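You operate a simulated robot arm through the tools that you are given. There is no shell and no other tool.

Carry out the task below with a simulated two-armed robot. There is one attempt and no reset: what you move stays moved.

TASK
Close the tall box and band it.
Fine: press the white tissue in it flat first; short flaps, then long ones; band it in its cradle with the blue lever and let the lever up again; leave the other tissue alone.

The check looks at the end state, three seconds after you hand in, the way a careful person would. Anything else that was tipped, shoved, dropped, spilled or broken makes it a failure.

THE ROBOT
Two 7-joint arms with three-finger grippers on one trunk that stands fixed in place. Base frame: the origin is at the foot of the trunk, x ahead of it, y to its left, z up; the work surface is at about z = 800. Lengths are in mm, angles in rad, forces in N, time in s.
The left shoulder is at [70, 165, 1213], the right one opposite. With the tool pointing down near the work surface each hand reaches from about 340 to 860 mm from the base axis, measured 20 degrees to its own side. Payload 3.91 kg a hand.
Tool frame (each hand has its own): the origin (TCP) lies between the finger pads and is the grasp point; the fingertips stand 30 mm ahead of it; z points along the fingers, y is the line along which they close. The gripper opens to 116 mm; its body begins 73 mm behind the TCP.
Orientation is that of the tool frame in the base frame, as a unit quaternion [x, y, z, w]. With the fingers straight down and closing along the base's y, the tool's x points along the base's -x, its y along +y and its z along -z.

THE INTERFACE
- The arms move only by the tool jog_arm. It takes "left_commands", "right_commands" or both (then of equal length, played together; a hand with none holds still); each is a list of rows, each a list of 7 numbers: the shift along the tool's x, y, z in mm, then the turn, a rotation vector about the tool's x, y, z in rad, then the gripper command, from -1 (shut) to 1 (fully open), values between in proportion. In form: [[tx, ty, tz, wx, wy, wz, hand], ...]. A call has 1 to 20 rows; each row is the pose to reach, as a shift and turn from the pose commanded when the call began, along the tool's axes at that moment. Each row takes 0.2 s and may step no farther than 50 mm and 0.15 rad from the row before; otherwise, or with a gripper value out of range, the whole call is refused. Where a pose cannot be reached the arm comes as near as it can. A force on the tool above 90 N (or 10 N above the force at the start of the call, whichever is more), or a blocked arm, ends the call early, and 0.2 s more pass. Each finger travels about 153 mm/s and halts on what it meets, pressing with about 20 N; the grip force reading is that of the motor and also rises with nothing between the fingers. The clock runs only during rows and for 0.2 s after the last one: add rows that repeat a pose to give the fingers time. It gives the time, the measured TCP pose, the force on the tool (base axes), the opening and the grip force at its end, in the units of the frame above (readings bear some noise), with the torque about the TCP (base axes, N m) and any sound that the robot's microphone picked up.
- Cameras (640 x 400 px; columns grow to the right, rows downward): "scene" is now at [145.3, -18.5, 1542.9]; the picture's right is [-0.20, -0.98, 0.00], its down [-0.52, 0.11, -0.85] and it looks along [0.83, -0.17, -0.53] (base axes); focal length 325 px, centre (320, 200). "left" rides on the left gripper at [75, 17, -88] in its tool frame; the picture's right is [-0.22, 0.97, 0.00], its down [-0.70, -0.16, -0.70] and it looks along [-0.68, -0.16, 0.71] (tool axes); focal length 247 px, centre (320, 200). "right" rides on the right gripper at [52, 56, -88] in its tool frame; the picture's right is [-0.73, 0.68, 0.00], its down [-0.49, -0.52, -0.70] and it looks along [-0.48, -0.51, 0.71] (tool axes); focal length 247 px, centre (320, 200). There is no depth. A picture from a camera that has moved, and an enlarged one, comes with that camera's place and axes in the base frame and with its lens. The place of the scene camera against the robot may be out by one fixed shift of up to 12 mm in any direction.
- camera(camera): a new picture of that camera. The clock stands still meanwhile.
- slide_trunk(by): slides the trunk up (or, below 0, down) by that many mm; the arms and the scene camera ride with it, the base frame stays. It gives what a move gives, with no picture.
- head_to(pan, tilt): turns the head with the scene camera to pan (to the left, within 1.501 rad either way) and tilt (down, from -0.506 to 1.204), counted from straight ahead of the robot. It gives what a move gives.
- zoom(camera, box): a new picture of the part [left, top, right, bottom] of that camera's present view, enlarged. The clock stands still meanwhile.
- close_job(): hands the job in; it is judged then, once.

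Nothing tells you positions but the pictures and the camera data. Unless the task says otherwise, let go and move clear before handing in.

The tools are called after "Call:" as a command line: name --argument value ..., lists and objects as JSON in quotes. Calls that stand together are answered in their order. jog_arm: Moves the arms, as the interface text tells. Its arguments: {"type":"object","properties":{"left_commands":{"type":"array","items":{"type":"array","items":{"type":"number"}}},"right_commands":{"type":"array","items":{"type":"array","items":{"type":"number"}}}},"required":[]} The other tools are called the same way: slide_trunk (by) moves the trunk up or down; head_to (pan, tilt) turns the head that bears the scene camera; camera (camera) takes a picture; zoom (camera, box) takes an enlarged picture of a part of a camera's view; close_job () hands the job in.

At the start:

```text
clock: 0.0
left_position: [591.9, 124.9, 1297.7]
left_tool_rot: [-0.001, 1.0, 0.0, 0.0]
left_wrist_force: [0.5, 0.0, 1.0]
left_moment: [0.04, 0.0, 0.0]
left_finger_gap: 116.2
left_finger_force: 0.2
right_position: [605.1, -370.5, 1293.5]
right_tool_rot: [0.0, 1.0, 0.0, 0.0]
right_wrist_force: [0.0, 0.2, 0.2]
right_moment: [0.01, 0.0, 0.02]
right_finger_gap: 115.9
right_finger_force: 0.1
trunk travel left (down, up): [-750.0, 90.0]
head pan, tilt (commanded): [-0.206, 0.557]
```

scene: 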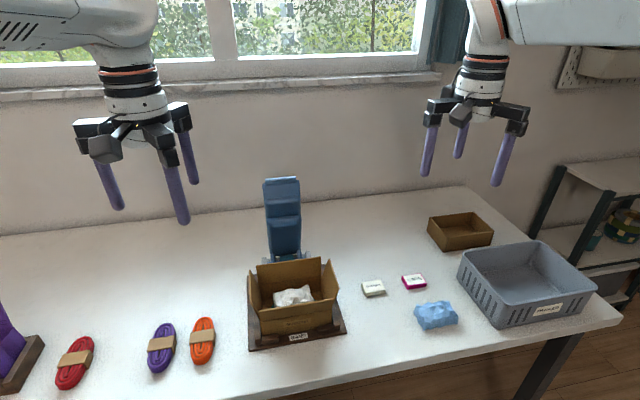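
right: 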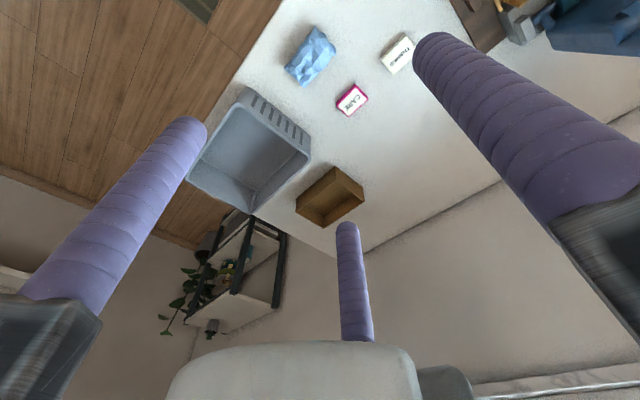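
left: 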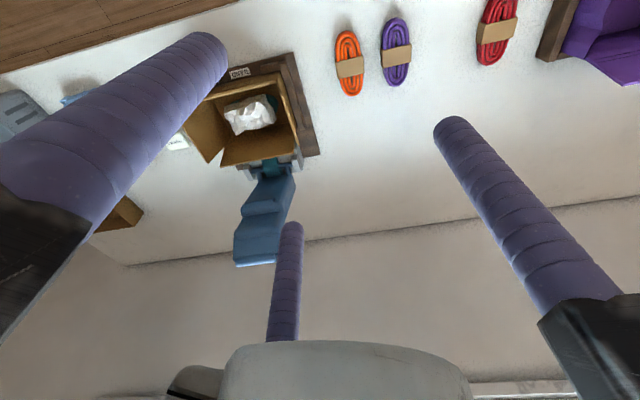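

I see a tall open carton with white tissue in a cradle with a blue lever behind it, plus other things on the table (blue tissue, small boxes, tote, bundles, a purple lever at left). I'll look closer before moving anything.

Call:
zoom --camera "scene" --box '[220, 160, 380, 360]'

Call:
zoom --camera "scene" --box '[340, 180, 640, 360]'

Call:
zoom --camera "left" --box '[150, 50, 350, 280]'

```text
2.00 times, centred on (300, 260) of scene
camera zoom: at [145.3, -18.5, 1542.9], right [-0.2, -0.98, 0.0], down [-0.52, 0.11, -0.85], along [0.83, -0.17, -0.53], focal length 650 px, centre (360, 80)
```

zoom: 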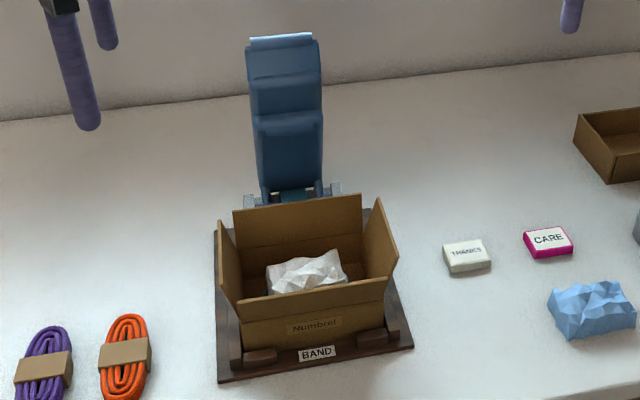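

```text
2.13 times, centred on (490, 270) of scene
camera zoom: at [145.3, -18.5, 1542.9], right [-0.2, -0.98, 0.0], down [-0.52, 0.11, -0.85], along [0.83, -0.17, -0.53], focal length 693 px, centre (-43, 51)
```

zoom: 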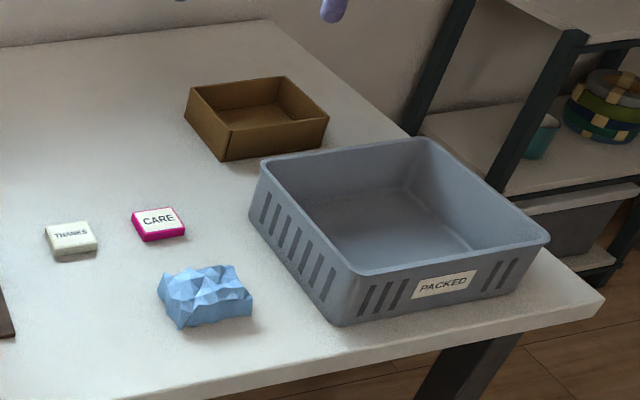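

```text
1.74 times, centred on (250, 165) of left
camera zoom: at [516.1, 140.5, 1387.1], right [0.22, 0.97, 0.0], down [0.7, -0.16, 0.7], along [0.68, -0.16, -0.71], focal length 430 px, centre (442, 261)
```

zoom: 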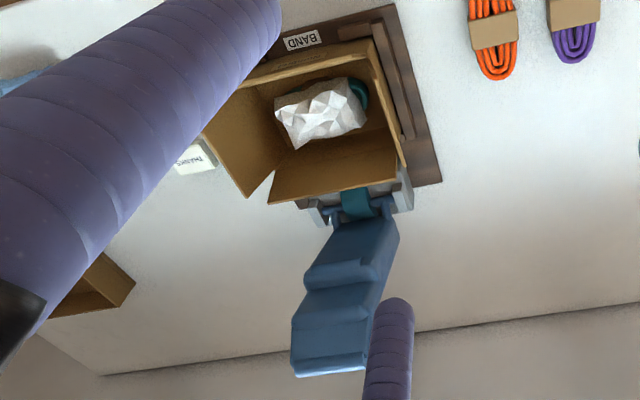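

The carton sits in a cradle labelled BAND with the blue lever behind it. I'll look to the left side too, to see the purple one and whether there is another box.

Call:
head_to --pan 0.4 --tilt 0.75

Call:
camera --camera "scene"

```text
clock: 1.0
left_position: [590.6, 122.9, 1298.2]
left_tool_rot: [-0.001, 1.0, 0.0, 0.0]
left_wrist_force: [-0.3, -0.5, -0.2]
left_moment: [0.02, -0.01, -0.02]
left_finger_gap: 116.1
left_finger_force: 0.0
right_position: [604.8, -371.2, 1294.9]
right_tool_rot: [0.0, 1.0, 0.0, -0.001]
right_wrist_force: [0.0, -0.4, -0.5]
right_moment: [0.01, 0.01, 0.0]
right_finger_gap: 116.0
right_finger_force: 0.0
trunk travel left (down, up): [-750.0, 90.0]
head pan, tilt (commanded): [0.4, 0.75]
```

```text
taken
camera scene: at [133.9, 31.9, 1526.2], right [0.39, -0.92, 0.0], down [-0.63, -0.27, -0.73], along [0.67, 0.28, -0.68], focal length 325 px, centre (320, 200)
```

scene: 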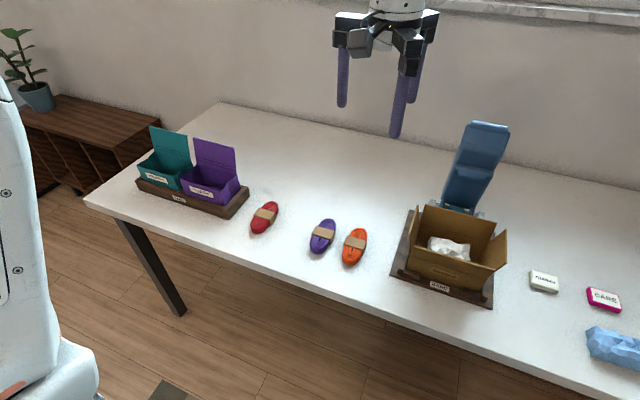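

There is only one carton; the purple and teal gift boxes at left are unrelated. I'll aim the head straight at the carton for a detailed view.

Call:
head_to --pan -0.08 --tilt 0.8

Call:
camera --camera "scene"

Call:
zoom --camera "scene" --box '[260, 80, 400, 260]'

```text
clock: 1.9
left_position: [591.2, 123.9, 1298.8]
left_tool_rot: [-0.002, 1.0, 0.001, 0.001]
left_wrist_force: [0.3, 0.2, -0.9]
left_moment: [0.03, -0.01, 0.02]
left_finger_gap: 116.1
left_finger_force: 0.1
right_position: [605.4, -371.8, 1294.8]
right_tool_rot: [0.0, 1.0, 0.0, 0.0]
right_wrist_force: [0.0, 0.3, -0.7]
right_moment: [0.01, 0.02, -0.01]
right_finger_gap: 116.0
right_finger_force: 0.0
trunk travel left (down, up): [-750.0, 90.0]
head pan, tilt (commanded): [-0.08, 0.799]
```

```text
taken
camera scene: at [137.9, -6.6, 1522.2], right [-0.08, -1.0, 0.0], down [-0.71, 0.06, -0.7], along [0.69, -0.06, -0.72], focal length 325 px, centre (320, 200)
```

scene: 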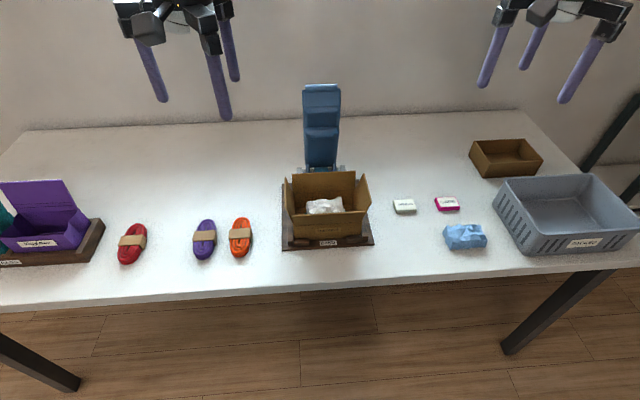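

```text
2.22 times, centred on (330, 170) of scene
camera zoom: at [137.9, -6.6, 1522.2], right [-0.08, -1.0, 0.0], down [-0.71, 0.06, -0.7], along [0.69, -0.06, -0.72], focal length 722 px, centre (298, 267)
```

zoom: 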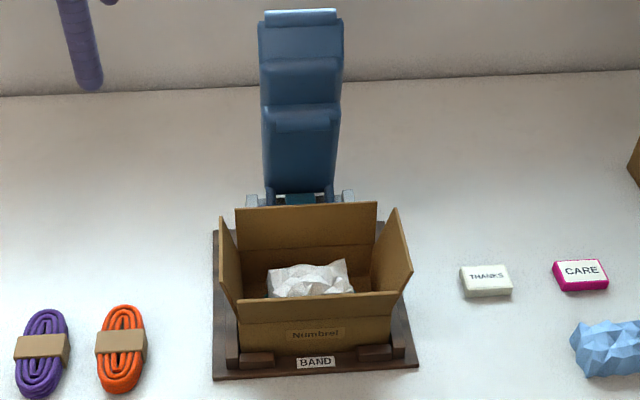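

The view is clean from here. I'll zoom tighter on the carton and the lever hinge to read the geometry.

Call:
zoom --camera "scene" --box '[275, 160, 385, 254]'

Call:
zoom --camera "scene" --box '[275, 70, 385, 180]'

```text
4.26 times, centred on (330, 207) of scene
camera zoom: at [137.9, -6.6, 1522.2], right [-0.08, -1.0, 0.0], down [-0.71, 0.06, -0.7], along [0.69, -0.06, -0.72], focal length 1382 px, centre (277, 170)
```

zoom: 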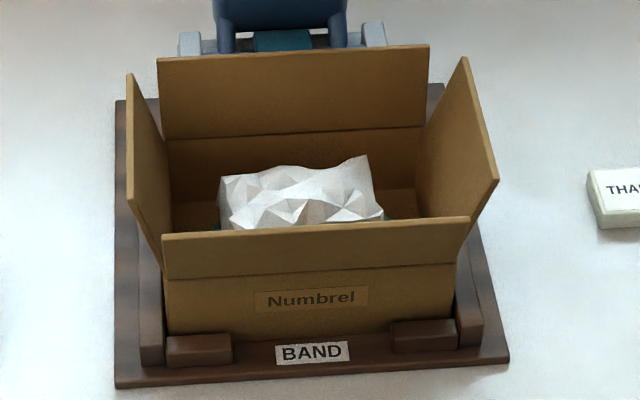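

```text
3.64 times, centred on (330, 125) of scene
camera zoom: at [137.9, -6.6, 1522.2], right [-0.08, -1.0, 0.0], down [-0.71, 0.06, -0.7], along [0.69, -0.06, -0.72], focal length 1181 px, centre (284, 473)
```

zoom: 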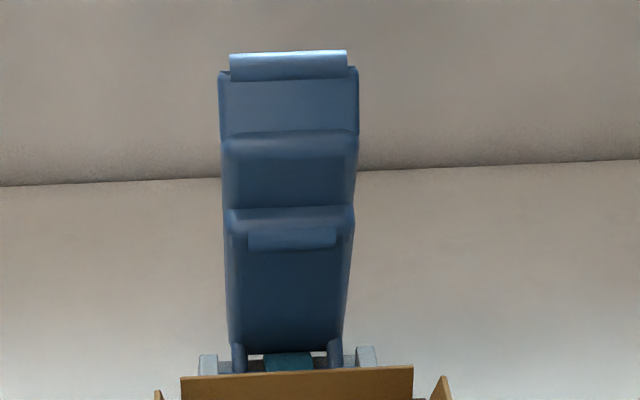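

Carton: roughly x 676–800, y −167…16, fold line z≈870, flaps up to z≈932; short flaps are the left/right ones, long ones are front/back. Lever hinge is about (885, −75, 870), tip near (872, −75, 1155). I'll move the left hand aside and bring the right hand, closed, above the box.

Call:
jog_arm --right_commands '[[0, 0, 0, 0, 0, 0, -1], [-15, 30, 20, 0, 0, -0.15, -1], [-30, 60, 40, 0, 0, -0.3, -1], [-45, 90, 60, 0, 0, -0.45, -1], [-60, 120, 80, 0, 0, -0.6, -1], [-75, 150, 100, 0, 0, -0.75, -1], [-90, 180, 120, 0, 0, -0.9, -1], [-105, 210, 140, 0, 0, -1.05, -1], [-115, 240, 160, 0, 0, -1.2, -1], [-125, 270, 180, 0, 0, -1.35, -1], [-130, 290, 200, 0, 0, -1.5, -1], [-133, 296, 220, 0, 0, -1.571, -1]]' --left_commands '[[0, 15, 0, 0, 0, 0, -1], [0, 30, 0, 0, 0, 0, -1], [0, 45, 0, 0, 0, 0, -1], [0, 60, 0, 0, 0, 0, -1], [0, 75, 0, 0, 0, 0, -1], [0, 90, 0, 0, 0, 0, -1], [0, 105, 0, 0, 0, 0, -1], [0, 120, 0, 0, 0, 0, -1], [0, 135, 0, 0, 0, 0, -1], [0, 150, 0, 0, 0, 0, -1], [0, 160, 0, 0, 0, 0, -1], [0, 170, 0, 0, 0, 0, -1]]'

Call:
camera --camera "right"

Call:
camera --camera "scene"

Call:
camera --camera "left"

```text
clock: 4.5
left_position: [590.2, 292.7, 1299.1]
left_tool_rot: [-0.001, 1.0, -0.001, 0.0]
left_wrist_force: [0.6, 0.6, 0.7]
left_moment: [0.02, 0.04, 0.0]
left_finger_gap: 9.5
left_finger_force: 20.6
right_position: [737.9, -77.9, 1075.5]
right_tool_rot: [0.708, -0.706, 0.001, 0.0]
right_wrist_force: [1.0, -0.6, 0.2]
right_moment: [0.01, 0.01, -0.02]
right_finger_gap: 9.5
right_finger_force: 20.1
trunk travel left (down, up): [-750.0, 90.0]
head pan, tilt (commanded): [-0.08, 0.799]
```

```text
taken
camera right: at [681.3, -130.4, 1164.5], right [-0.68, 0.73, 0.0], down [0.52, 0.49, 0.7], along [0.51, 0.48, -0.71], focal length 247 px, centre (320, 200)
```

right: 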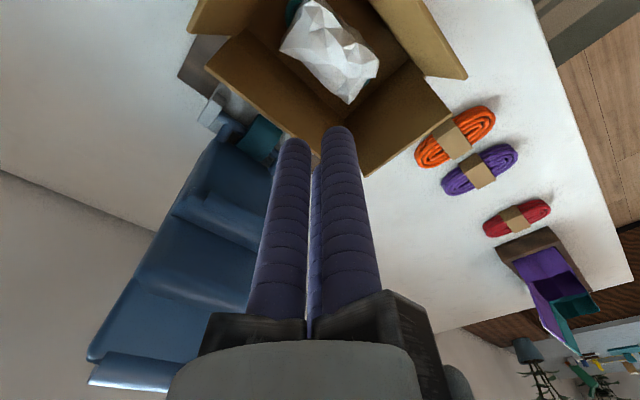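

```text
taken
camera scene: at [138.5, -6.7, 1522.1], right [-0.08, -1.0, 0.0], down [-0.72, 0.06, -0.7], along [0.69, -0.06, -0.72], focal length 325 px, centre (320, 200)
```

scene: 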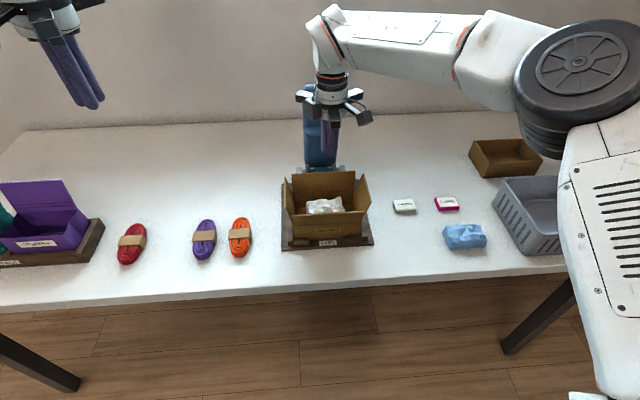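

```text
taken
camera left: at [515.9, 309.0, 1386.5], right [0.22, 0.97, 0.0], down [0.7, -0.16, 0.7], along [0.68, -0.16, -0.71], focal length 247 px, centre (320, 200)
```

left: 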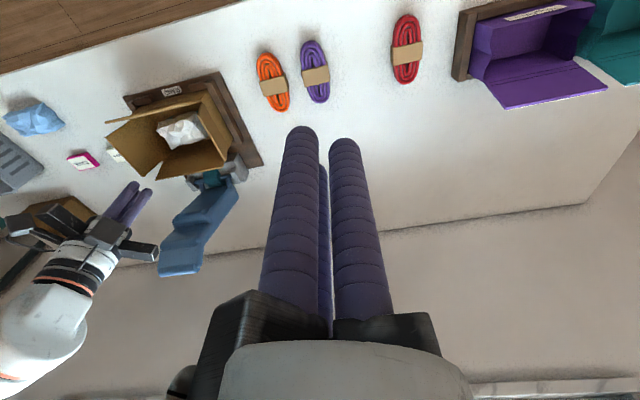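

The closed fingers form a compact cluster. I'll zoom in to check the scene camera calibration against the known fingertip, and to estimate the tissue from the wrist camera.

Call:
zoom --camera "scene" --box '[280, 80, 390, 180]'

Call:
zoom --camera "right" --box '[170, 0, 490, 200]'

Call:
zoom --camera "left" --box '[90, 50, 280, 290]'

```text
4.00 times, centred on (335, 130) of scene
camera zoom: at [138.5, -6.7, 1522.1], right [-0.08, -1.0, 0.0], down [-0.72, 0.06, -0.7], along [0.69, -0.06, -0.72], focal length 1299 px, centre (260, 480)
```

zoom: 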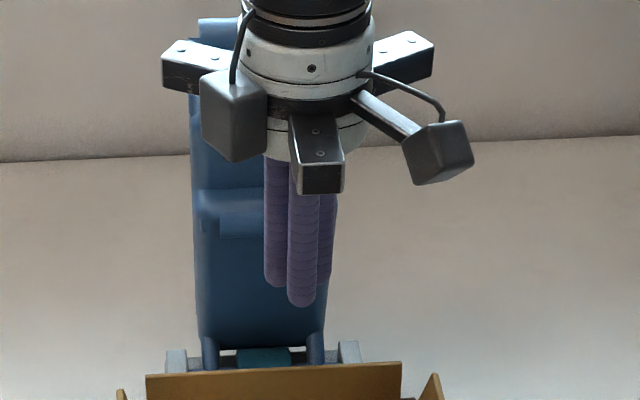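

```text
2.00 times, centred on (330, 100) of right
camera zoom: at [681.3, -130.4, 1164.5], right [-0.68, 0.73, 0.0], down [0.52, 0.49, 0.7], along [0.51, 0.48, -0.71], focal length 494 px, centre (300, 400)
```

zoom: 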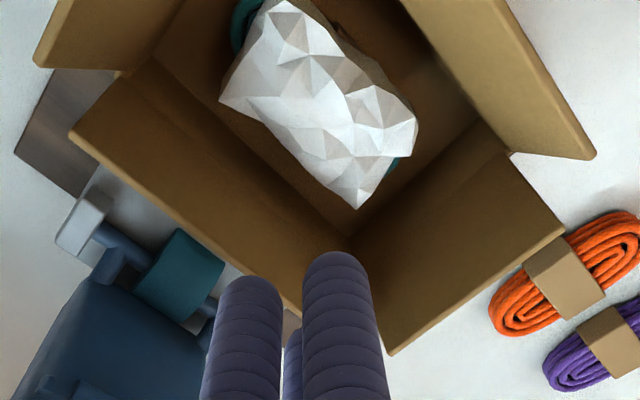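

```text
1.67 times, centred on (185, 170) of left
camera zoom: at [515.9, 309.0, 1386.5], right [0.22, 0.97, 0.0], down [0.7, -0.16, 0.7], along [0.68, -0.16, -0.71], focal length 412 px, centre (545, 250)
```

zoom: 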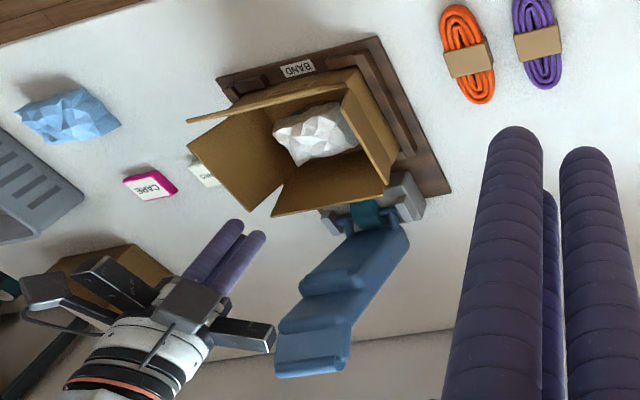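

Scene view reads about 10 mm off against the known fingertip, so I'll refine with closer zooms from the wrist cameras.

Call:
zoom --camera "left" --box '[95, 70, 265, 210]'

Call:
zoom --camera "scene" --box '[275, 160, 385, 254]'

```text
2.86 times, centred on (180, 140) of left
camera zoom: at [515.9, 309.0, 1386.5], right [0.22, 0.97, 0.0], down [0.7, -0.16, 0.7], along [0.68, -0.16, -0.71], focal length 706 px, centre (720, 371)
```

zoom: 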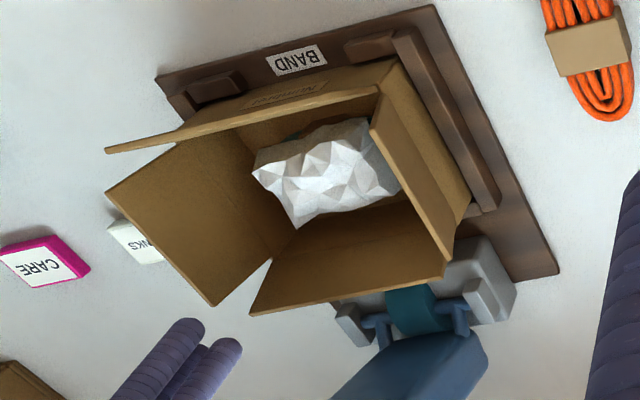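

```text
4.26 times, centred on (330, 207) of scene
camera zoom: at [138.5, -6.7, 1522.1], right [-0.08, -1.0, 0.0], down [-0.72, 0.06, -0.7], along [0.69, -0.06, -0.72], focal length 1382 px, centre (277, 170)
```

zoom: 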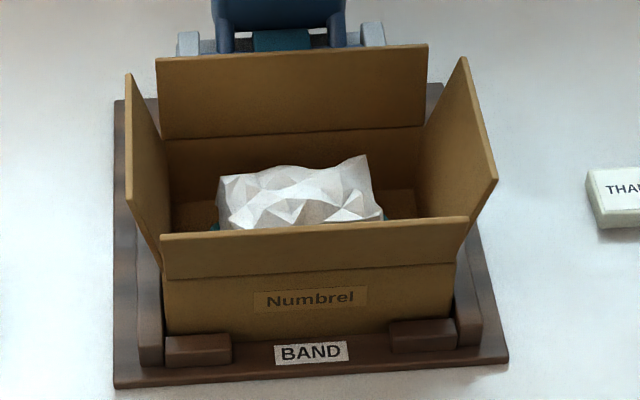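

I'll zoom in even further from the left wrist camera to resolve the flap corners unambiguously.

Call:
zoom --camera "left" --box '[160, 80, 230, 130]'

Call:
zoom --camera "left" --box '[150, 120, 240, 190]'

```text
8.00 times, centred on (195, 105) of left
camera zoom: at [515.9, 309.0, 1386.5], right [0.22, 0.97, 0.0], down [0.7, -0.16, 0.7], along [0.68, -0.16, -0.71], focal length 1976 px, centre (1320, 960)
```

zoom: 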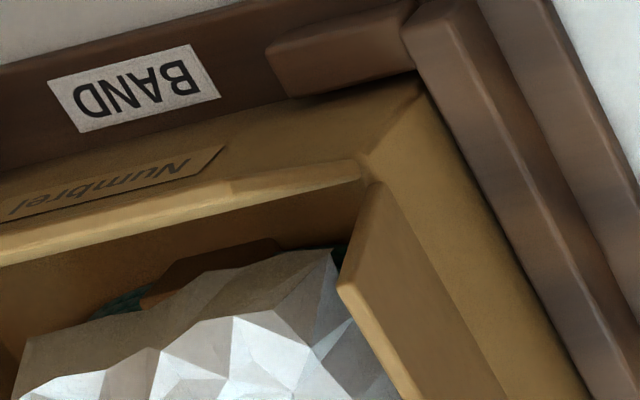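

```text
5.71 times, centred on (195, 155) of left
camera zoom: at [515.9, 309.0, 1386.5], right [0.22, 0.97, 0.0], down [0.7, -0.16, 0.7], along [0.68, -0.16, -0.71], focal length 1411 px, centre (1034, 457)
```

zoom: 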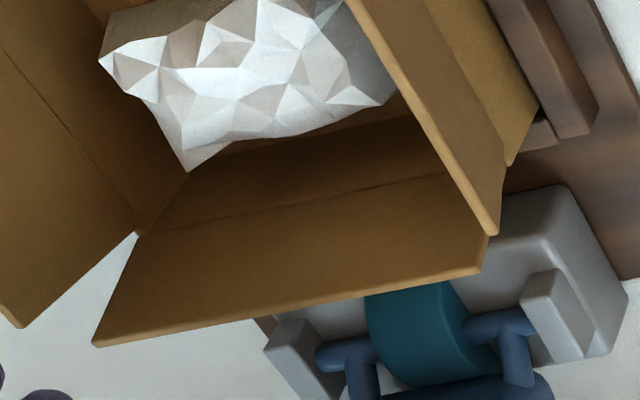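

Refined: box x≈668–786, y≈−163…19, fold line z≈874, flap tops z≈932; tissue centred about (728, −70) with its top near z≈872–885. I'll lower the closed right hand to just above the tissue.

Call:
jog_arm --right_commands '[[-3, 5, 30, 0, 0, 0, -1], [-7, 11, 65, 0, 0, 0, -1], [-7, 11, 100, 0, 0, 0, -1], [-7, 11, 130, 0, 0, 0, -1], [-7, 11, 145, 0, 0, 0, -1], [-7, 11, 150, 0, 0, 0, -1]]'

Call:
camera --camera "right"

Call:
zoom --camera "scene" --box '[270, 110, 390, 254]'

Call:
zoom --camera "left" --box '[95, 70, 265, 210]'

```text
clock: 5.9
left_position: [591.1, 292.1, 1298.0]
left_tool_rot: [-0.002, 1.0, 0.0, -0.001]
left_wrist_force: [0.9, -0.2, 0.2]
left_moment: [0.01, 0.01, -0.01]
left_finger_gap: 9.5
left_finger_force: 20.4
right_position: [725.9, -70.1, 926.4]
right_tool_rot: [0.707, -0.707, 0.0, 0.0]
right_wrist_force: [-0.1, -0.6, -0.4]
right_moment: [-0.01, 0.0, -0.02]
right_finger_gap: 9.5
right_finger_force: 19.9
trunk travel left (down, up): [-750.0, 90.0]
head pan, tilt (commanded): [-0.08, 0.799]
```

```text
taken
camera right: at [669.6, -122.0, 1013.3], right [-0.68, 0.73, 0.0], down [0.52, 0.49, 0.7], along [0.51, 0.48, -0.71], focal length 247 px, centre (320, 200)
```

right: 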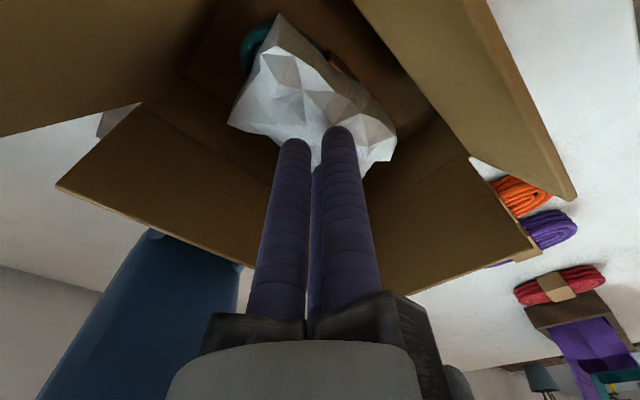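

```text
2.78 times, centred on (330, 182) of scene
camera zoom: at [137.9, -6.6, 1522.2], right [-0.08, -1.0, 0.0], down [-0.71, 0.06, -0.7], along [0.69, -0.06, -0.72], focal length 902 px, centre (292, 250)
```

zoom: 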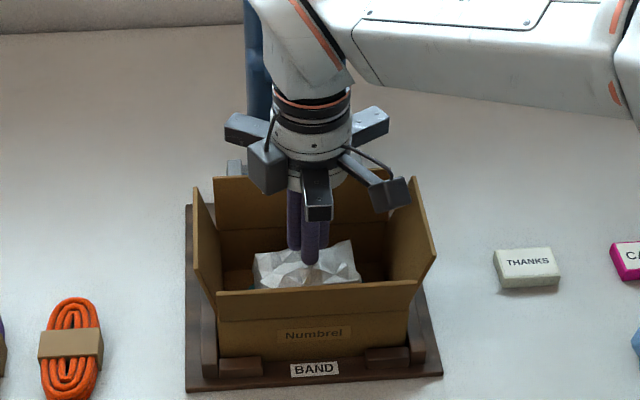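

```text
2.86 times, centred on (180, 140) of left
camera zoom: at [515.4, 309.1, 1386.6], right [0.22, 0.97, 0.0], down [0.7, -0.16, 0.7], along [0.68, -0.16, -0.71], focal length 706 px, centre (720, 371)
```

zoom: 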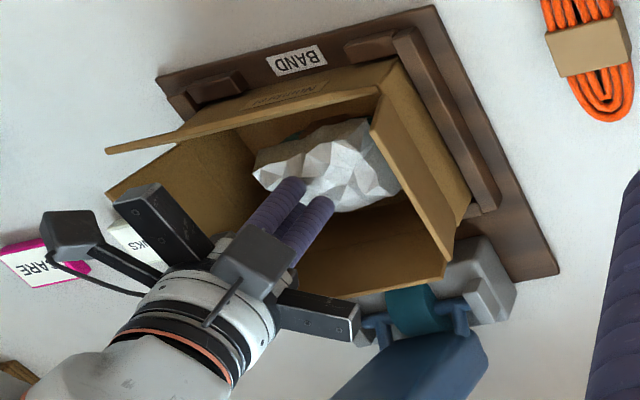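

Clearances look fine: fingertips are about 15 mm above the tissue and the hand body is above the flaps. I'll press down in small steps, watching the force.

Call:
jog_arm --right_commands '[[0, 0, 4, 0, 0, 0, -1], [0, 0, 8, 0, 0, 0, -1], [0, 0, 12, 0, 0, 0, -1], [0, 0, 16, 0, 0, 0, -1]]'

Call:
zoom --camera "left" --box '[95, 70, 265, 210]'

```text
clock: 6.9
left_position: [590.9, 293.1, 1298.9]
left_tool_rot: [-0.001, 1.0, 0.0, 0.0]
left_wrist_force: [-0.3, 0.3, -0.6]
left_moment: [0.0, 0.01, 0.01]
left_finger_gap: 9.3
left_finger_force: 20.0
right_position: [727.1, -68.5, 907.5]
right_tool_rot: [0.708, -0.707, 0.0, 0.0]
right_wrist_force: [1.0, 1.2, 0.2]
right_moment: [0.02, -0.02, -0.01]
right_finger_gap: 9.5
right_finger_force: 20.3
trunk travel left (down, up): [-750.0, 90.0]
head pan, tilt (commanded): [-0.08, 0.799]
```

```text
2.86 times, centred on (180, 140) of left
camera zoom: at [515.5, 309.1, 1386.5], right [0.22, 0.97, 0.0], down [0.7, -0.16, 0.7], along [0.68, -0.16, -0.71], focal length 706 px, centre (720, 371)
```

zoom: 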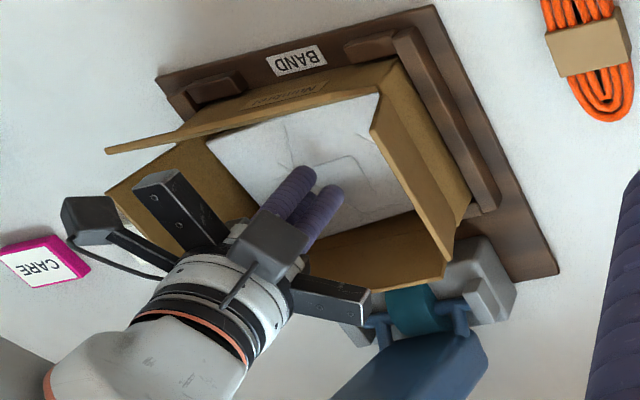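

The tissue has gone flat into a sheet. I'll raise the hand and confirm.

Call:
jog_arm --right_commands '[[0, 0, -40, 0, 0, 0, -1], [0, 0, -80, 0, 0, 0, -1], [0, 0, -120, 0, 0, 0, -1], [45, 0, -150, 0, 0, 0, -1], [90, 0, -160, 0, 0, 0, -1], [130, 0, -160, 0, 0, 0, -1]]'

Call:
zoom --camera "scene" --box '[270, 150, 390, 254]'

Call:
zoom --camera "left" --box '[95, 70, 265, 210]'

Call:
camera --camera "right"

```text
refused: row 4 steps farther than a row can; nothing moved
```

```text
3.85 times, centred on (330, 202) of scene
camera zoom: at [138.1, -6.6, 1522.1], right [-0.08, -1.0, 0.0], down [-0.71, 0.06, -0.7], along [0.69, -0.06, -0.72], focal length 1249 px, centre (282, 192)
```

zoom: 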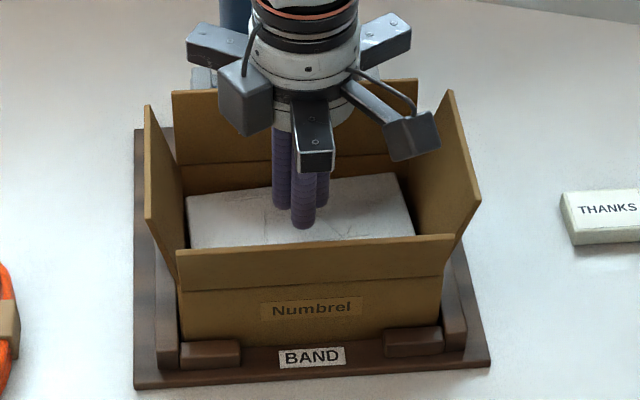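

```text
2.86 times, centred on (180, 140) of left
camera zoom: at [515.5, 309.1, 1386.5], right [0.22, 0.97, 0.0], down [0.7, -0.16, 0.7], along [0.68, -0.16, -0.71], focal length 706 px, centre (720, 371)
```

zoom: 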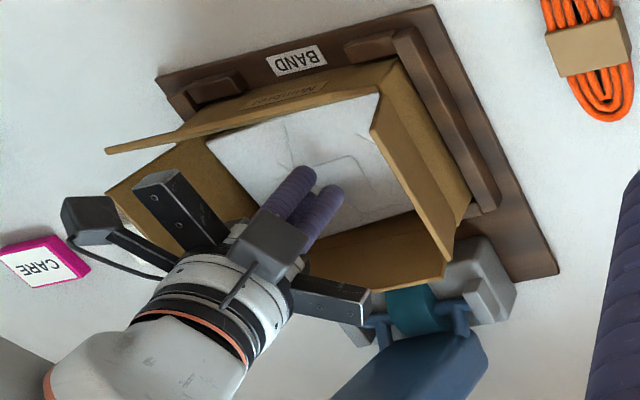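

```text
taken
camera right: at [670.0, -120.4, 996.9], right [-0.68, 0.73, 0.0], down [0.52, 0.49, 0.7], along [0.51, 0.48, -0.71], focal length 247 px, centre (320, 200)
```

right: 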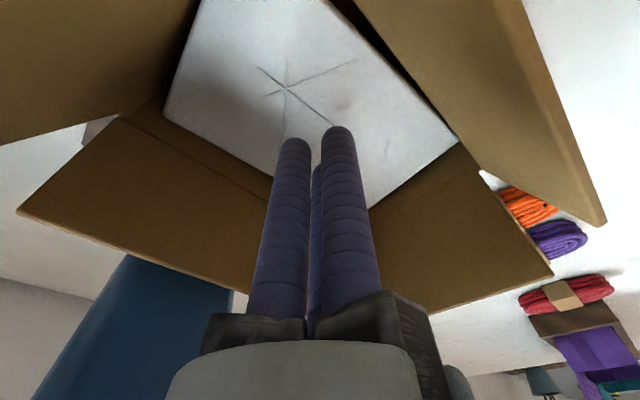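

The white tissue is now flat. Next I'll lift out, go to the outside of the right short flap, and see how it behaves.

Call:
jog_arm --right_commands '[[0, 0, -40, 0, 0, 0, -1], [0, 0, -80, 0, 0, 0, -1], [0, 0, -115, 0, 0, 0, -1], [40, 0, -125, 0, 0, 0, -1], [80, 0, -125, 0, 0, 0, -1], [120, 0, -120, 0, 0, 0, -1], [155, 0, -95, 0, 0, 0, -1], [155, 0, -60, 0, 0, 0, -1], [155, 0, -37, 0, 0, 0, -1]]'

Call:
camera --camera "scene"

Call:
zoom --camera "left" --box '[65, 60, 265, 210]'

Call:
camera --camera "right"

```text
clock: 8.9
left_position: [590.4, 292.9, 1297.2]
left_tool_rot: [-0.001, 1.0, 0.0, 0.0]
left_wrist_force: [0.0, 0.6, -0.8]
left_moment: [0.01, -0.02, 0.01]
left_finger_gap: 9.2
left_finger_force: 19.9
right_position: [727.6, -222.1, 944.2]
right_tool_rot: [0.708, -0.706, 0.0, 0.001]
right_wrist_force: [0.6, 0.0, -0.4]
right_moment: [0.01, -0.01, 0.02]
right_finger_gap: 9.5
right_finger_force: 19.7
trunk travel left (down, up): [-750.0, 90.0]
head pan, tilt (commanded): [-0.08, 0.799]
```

```text
taken
camera scene: at [138.1, -6.5, 1522.2], right [-0.08, -1.0, 0.0], down [-0.71, 0.06, -0.7], along [0.69, -0.06, -0.72], focal length 325 px, centre (320, 200)
```

scene: 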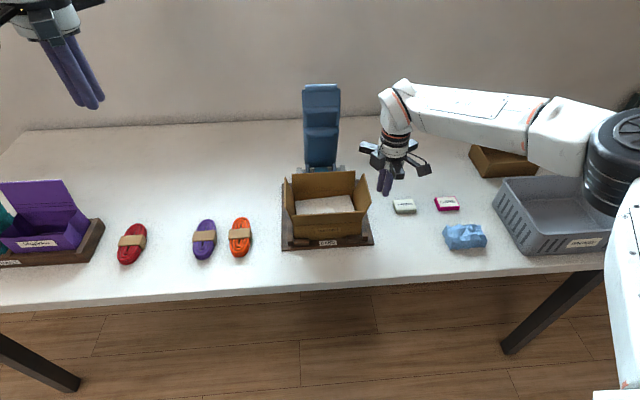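

```text
2.67 times, centred on (165, 135) of left
camera zoom: at [515.6, 309.3, 1386.5], right [0.22, 0.97, 0.0], down [0.7, -0.16, 0.7], along [0.68, -0.16, -0.71], focal length 659 px, centre (733, 373)
```

zoom: 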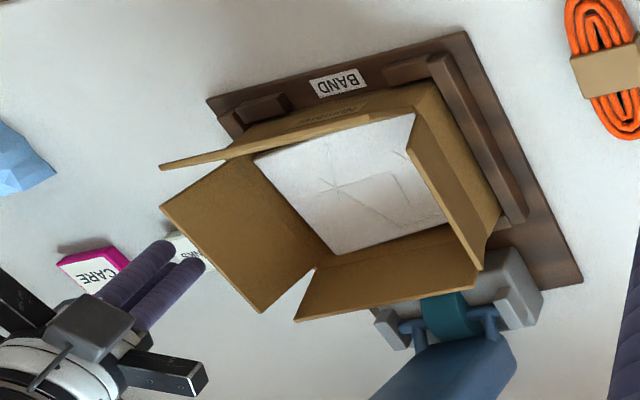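

```text
taken
camera right: at [669.7, -275.6, 1032.3], right [-0.68, 0.73, 0.0], down [0.52, 0.49, 0.7], along [0.51, 0.48, -0.71], focal length 247 px, centre (320, 200)
```

right: 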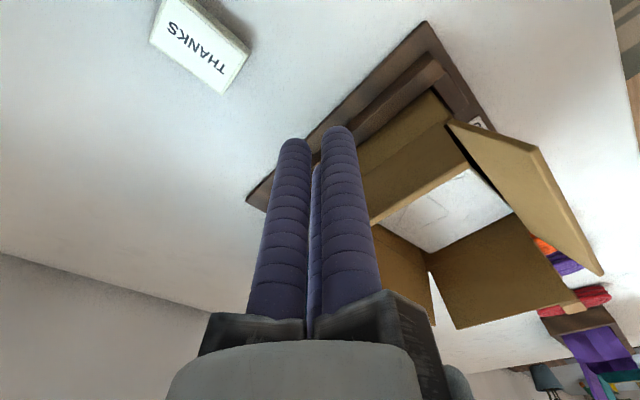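

Tissue is confirmed flat and the right hand is outside the right short flap. I'll sweep it inward along an arc, first partway.

Call:
jog_arm --right_commands '[[-17, 0, 2, 0, 0, 0, -1], [-32, 0, 2, 0, 0, 0, -1], [-42, 0, 2, 0, 0, 0, -1], [-51, 0, 3, 0, 0, 0, -1], [-57, 0, 6, 0, 0, 0, -1], [-63, 0, 9, 0, 0, 0, -1]]'

Call:
zoom --camera "scene" --box '[265, 130, 395, 254]'

Call:
zoom --camera "left" --box '[65, 60, 265, 210]'

```text
clock: 10.3
left_position: [590.0, 293.1, 1297.4]
left_tool_rot: [-0.001, 1.0, 0.0, 0.0]
left_wrist_force: [0.9, 0.0, 0.0]
left_moment: [0.01, -0.01, 0.0]
left_finger_gap: 9.3
left_finger_force: 19.7
right_position: [726.8, -162.2, 936.2]
right_tool_rot: [-0.707, 0.708, 0.001, 0.0]
right_wrist_force: [0.3, -0.1, 0.1]
right_moment: [-0.03, -0.03, -0.02]
right_finger_gap: 9.5
right_finger_force: 20.2
trunk travel left (down, up): [-750.0, 90.0]
head pan, tilt (commanded): [-0.08, 0.799]
```

```text
3.23 times, centred on (330, 192) of scene
camera zoom: at [138.1, -6.5, 1522.1], right [-0.08, -1.0, 0.0], down [-0.71, 0.06, -0.7], along [0.69, -0.06, -0.72], focal length 1048 px, centre (288, 226)
```

zoom: 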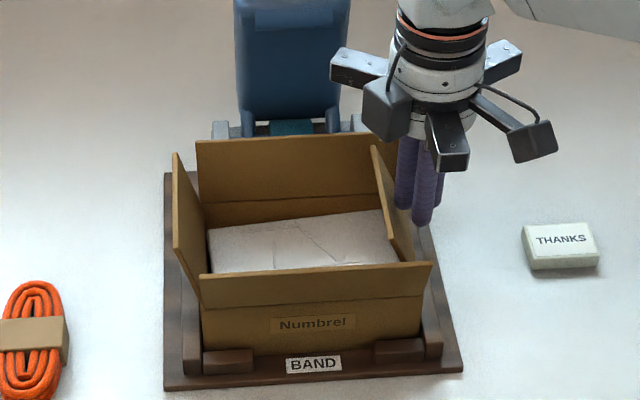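

```text
2.67 times, centred on (165, 135) of left
camera zoom: at [515.6, 309.2, 1386.4], right [0.22, 0.97, 0.0], down [0.7, -0.16, 0.7], along [0.68, -0.16, -0.71], focal length 659 px, centre (733, 373)
```

zoom: 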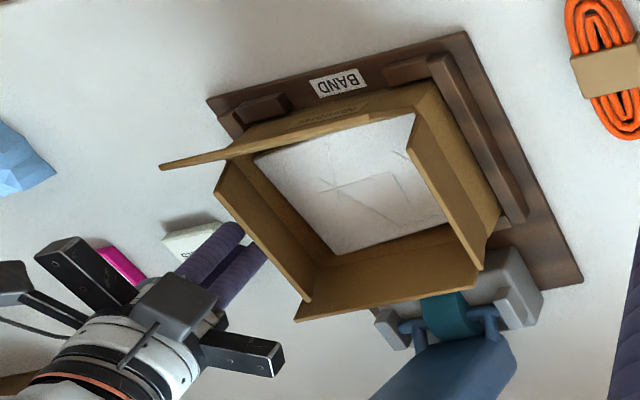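

The flap follows with negligible force. I'll continue the arc until it lies flat.

Call:
jog_arm --right_commands '[[-9, 0, 2, 0, 0, 0, -1], [-17, 0, 6, 0, 0, 0, -1], [-24, 0, 11, 0, 0, 0, -1], [-30, 0, 17, 0, 0, 0, -1], [-34, 0, 23, 0, 0, 0, -1], [-36, 0, 28, 0, 0, 0, -1]]'

Call:
zoom --camera "scene" --box '[265, 130, 395, 254]'

Call:
zoom --camera "left" --box '[65, 60, 265, 210]'

```text
clock: 11.7
left_position: [590.9, 292.3, 1297.6]
left_tool_rot: [-0.001, 1.0, 0.0, 0.0]
left_wrist_force: [0.3, -0.7, -0.4]
left_moment: [0.0, -0.02, 0.01]
left_finger_gap: 9.3
left_finger_force: 19.3
right_position: [728.8, -124.4, 907.1]
right_tool_rot: [0.708, -0.706, -0.001, 0.0]
right_wrist_force: [0.1, 0.4, -0.3]
right_moment: [-0.04, -0.02, -0.01]
right_finger_gap: 9.2
right_finger_force: 19.5
trunk travel left (down, up): [-750.0, 90.0]
head pan, tilt (commanded): [-0.08, 0.799]
```

```text
3.23 times, centred on (330, 192) of scene
camera zoom: at [138.2, -6.5, 1522.1], right [-0.08, -1.0, 0.0], down [-0.71, 0.06, -0.7], along [0.69, -0.06, -0.72], focal length 1048 px, centre (288, 226)
```

zoom: 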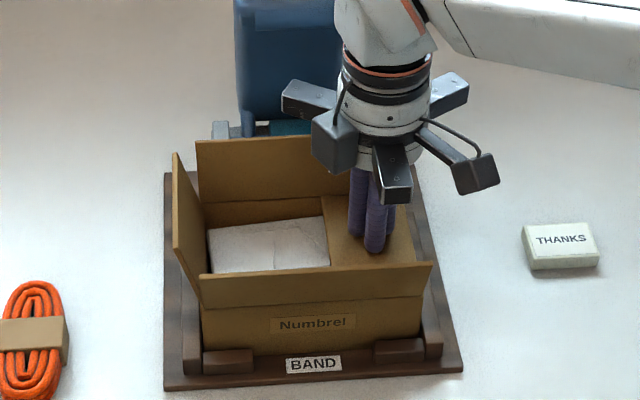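

```text
2.67 times, centred on (165, 135) of left
camera zoom: at [515.6, 309.2, 1386.4], right [0.22, 0.97, 0.0], down [0.7, -0.16, 0.7], along [0.68, -0.16, -0.71], focal length 659 px, centre (733, 373)
```

zoom: 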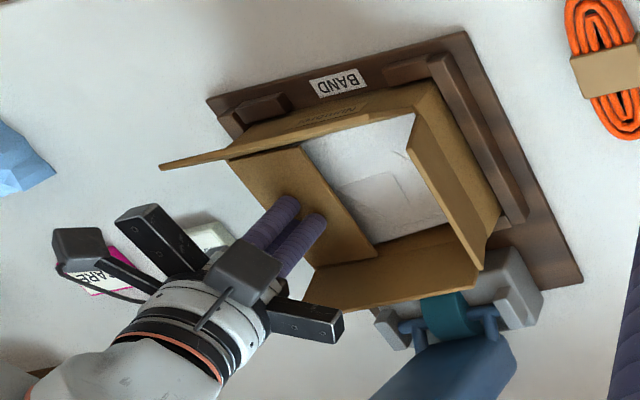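

The right short flap lies nearly flat. I'll press a few mm, then lift straight up to see whether it stays.

Call:
jog_arm --right_commands '[[0, 0, 3, 0, 0, 0, -1], [0, 0, 6, 0, 0, 0, -1], [0, 0, 6, 0, 0, 0, -1]]'

Call:
jog_arm --right_commands '[[0, 0, -10, 0, 0, 0, -1], [0, 0, -40, 0, 0, 0, -1], [0, 0, -80, 0, 0, 0, -1], [30, 0, -110, 0, 0, 0, -1]]'

Call:
zoom --camera "scene" --box '[265, 130, 395, 254]'

Call:
zoom --camera "left" --box '[65, 60, 265, 210]'

```text
clock: 12.5
left_position: [589.3, 292.5, 1297.9]
left_tool_rot: [-0.001, 1.0, 0.0, 0.002]
left_wrist_force: [0.1, 0.8, -0.2]
left_moment: [-0.03, -0.02, 0.0]
left_finger_gap: 9.1
left_finger_force: 20.0
right_position: [727.8, -125.1, 901.8]
right_tool_rot: [0.707, -0.707, 0.0, -0.002]
right_wrist_force: [-0.4, 0.2, 6.3]
right_moment: [0.02, 0.01, 0.01]
right_finger_gap: 9.3
right_finger_force: 19.6
trunk travel left (down, up): [-750.0, 90.0]
head pan, tilt (commanded): [-0.08, 0.799]
```

```text
clock: 13.5
left_position: [588.6, 290.6, 1298.8]
left_tool_rot: [0.0, 1.0, 0.001, 0.001]
left_wrist_force: [-0.1, -0.2, -0.4]
left_moment: [0.04, 0.0, 0.01]
left_finger_gap: 9.4
left_finger_force: 20.3
right_position: [724.3, -156.0, 1011.2]
right_tool_rot: [0.708, -0.706, 0.0, 0.0]
right_wrist_force: [-1.2, 0.5, 0.6]
right_moment: [0.03, -0.03, 0.03]
right_finger_gap: 9.2
right_finger_force: 20.4
trunk travel left (down, up): [-750.0, 90.0]
head pan, tilt (commanded): [-0.08, 0.799]
```

```text
3.23 times, centred on (330, 192) of scene
camera zoom: at [136.9, -8.9, 1522.2], right [-0.08, -1.0, 0.0], down [-0.71, 0.06, -0.7], along [0.7, -0.05, -0.72], focal length 1048 px, centre (288, 226)
```

zoom: 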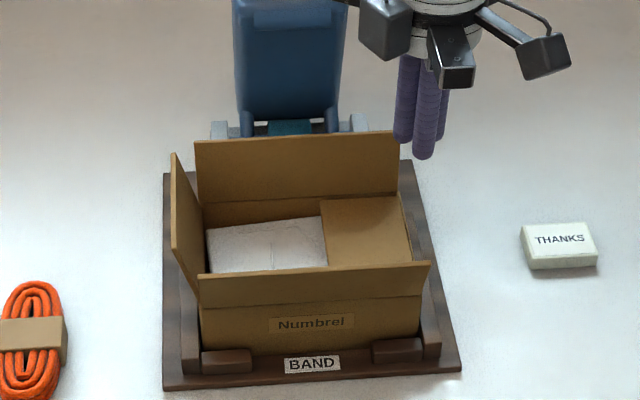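

```text
2.67 times, centred on (165, 135) of left
camera zoom: at [514.3, 307.0, 1387.4], right [0.22, 0.97, 0.0], down [0.7, -0.16, 0.7], along [0.68, -0.15, -0.71], focal length 659 px, centre (733, 373)
```

zoom: 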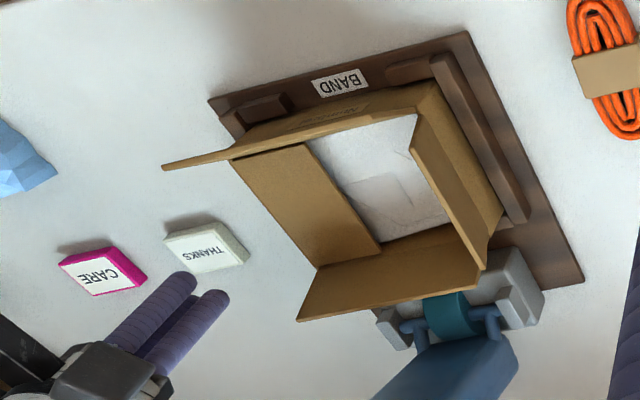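

The flap stays down by itself. Now I'll move the right hand away and bring the left hand to the outside of the left short flap.

Call:
jog_arm --left_commands '[[-15, -22, 33, 0, 0, 0, -1], [-30, -45, 66, 0, 0, 0, -1], [-46, -67, 99, 0, 0, 0, -1], [-61, -90, 132, 0, 0, 0, -1], [-76, -112, 166, 0, 0, 0, -1], [-91, -135, 199, 0, 0, 0, -1], [-107, -157, 232, 0, 0, 0, -1], [-122, -180, 265, 0, 0, 0, -1], [-137, -202, 298, 0, 0, 0, -1], [-137, -202, 330, 0, 0, 0, -1], [-137, -202, 353, 0, 0, 0, -1]]' --right_commands '[[15, 0, -4, 0, 0, 0, -1], [30, 0, -8, 0, 0, 0, -1], [45, 0, -12, 0, 0, 0, -1], [60, 0, -16, 0, 0, 0, -1], [75, 0, -20, 0, 0, 0, -1], [90, 0, -24, 0, 0, 0, -1], [105, 0, -28, 0, 0, 0, -1], [120, 0, -32, 0, 0, 0, -1], [135, 0, -36, 0, 0, 0, -1], [150, 0, -40, 0, 0, 0, -1], [160, 0, -40, 0, 0, 0, -1]]'

Call:
zoom --camera "scene" --box '[245, 110, 395, 254]'

Call:
camera --camera "left"

Call:
camera --camera "right"

```text
clock: 15.9
left_position: [731.7, 91.1, 945.3]
left_tool_rot: [-0.001, 1.0, 0.0, 0.0]
left_wrist_force: [0.4, 0.7, -0.4]
left_moment: [0.0, 0.02, -0.01]
left_finger_gap: 9.3
left_finger_force: 19.9
right_position: [727.0, -316.1, 1053.3]
right_tool_rot: [0.708, -0.707, 0.0, 0.0]
right_wrist_force: [0.3, -0.3, -1.2]
right_moment: [0.0, -0.02, 0.02]
right_finger_gap: 9.3
right_finger_force: 19.9
trunk travel left (down, up): [-750.0, 90.0]
head pan, tilt (commanded): [-0.08, 0.799]
```

```text
2.78 times, centred on (320, 182) of scene
camera zoom: at [138.6, -7.0, 1522.1], right [-0.08, -1.0, 0.0], down [-0.72, 0.06, -0.7], along [0.69, -0.06, -0.72], focal length 902 px, centre (320, 250)
```

zoom: 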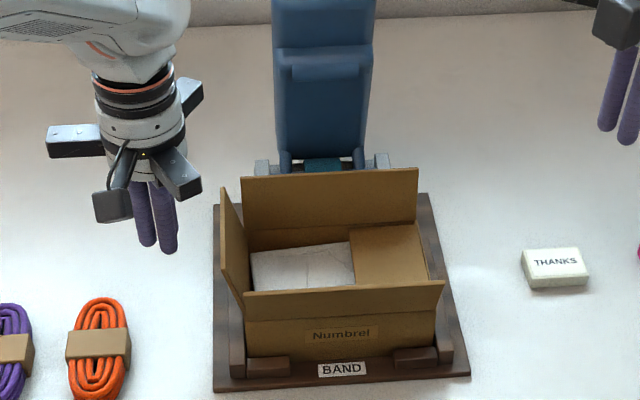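

```text
taken
camera left: at [656.2, 108.6, 1034.4], right [0.22, 0.97, 0.0], down [0.7, -0.16, 0.7], along [0.68, -0.16, -0.71], focal length 247 px, centre (320, 200)
```

left: 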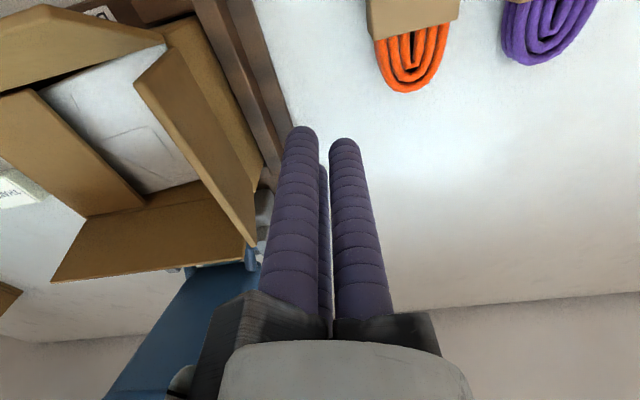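

```text
taken
camera right: at [670.4, -368.1, 1141.2], right [-0.68, 0.73, 0.0], down [0.52, 0.49, 0.7], along [0.51, 0.48, -0.71], focal length 247 px, centre (320, 200)
```

right: 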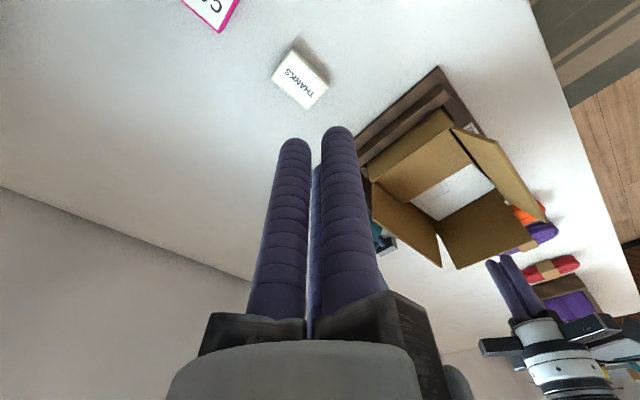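

The left hand is placed outside the left short flap. I'll sweep it in along the mirrored arc and press lightly.

Call:
jog_arm --left_commands '[[4, -30, 3, 0, 0, 0, -1], [4, -45, 3, 0, 0, 0, -1], [4, -55, 3, 0, 0, 0, -1], [4, -64, 4, 0, 0, 0, -1], [4, -70, 7, 0, 0, 0, -1], [4, -76, 10, 0, 0, 0, -1], [4, -85, 12, 0, 0, 0, -1], [4, -93, 16, 0, 0, 0, -1], [4, -100, 21, 0, 0, 0, -1], [4, -106, 27, 0, 0, 0, -1], [4, -110, 33, 0, 0, 0, -1], [4, -112, 38, 0, 0, 0, -1]]'

Call:
zoom --camera "scene" --box '[245, 110, 395, 254]'

Call:
zoom --camera "right" --box '[340, 40, 640, 300]'

```text
clock: 18.5
left_position: [724.9, -20.8, 906.6]
left_tool_rot: [-0.001, 1.0, 0.0, 0.001]
left_wrist_force: [-0.1, 0.4, -0.3]
left_moment: [0.0, -0.01, -0.01]
left_finger_gap: 9.3
left_finger_force: 19.9
right_position: [726.4, -315.2, 1053.7]
right_tool_rot: [-0.707, 0.707, 0.0, 0.0]
right_wrist_force: [-0.6, 0.1, -0.5]
right_moment: [0.01, -0.02, 0.03]
right_finger_gap: 9.0
right_finger_force: 20.0
trunk travel left (down, up): [-750.0, 90.0]
head pan, tilt (commanded): [-0.08, 0.799]
```

```text
2.78 times, centred on (320, 182) of scene
camera zoom: at [138.1, -6.9, 1522.1], right [-0.08, -1.0, 0.0], down [-0.71, 0.06, -0.7], along [0.69, -0.06, -0.72], focal length 902 px, centre (320, 250)
```

zoom: 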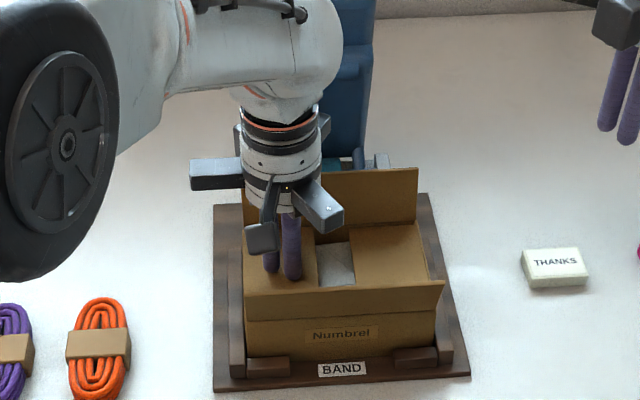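

```text
1.54 times, centred on (490, 170) of right
camera zoom: at [670.0, -367.8, 1141.5], right [-0.68, 0.73, 0.0], down [0.52, 0.49, 0.7], along [0.51, 0.48, -0.71], focal length 380 px, centre (58, 246)
```

zoom: 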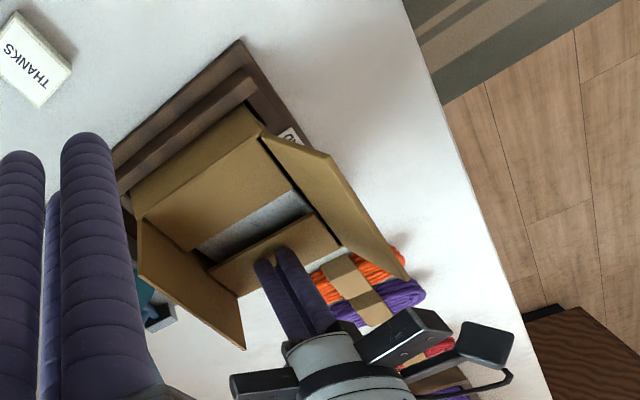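

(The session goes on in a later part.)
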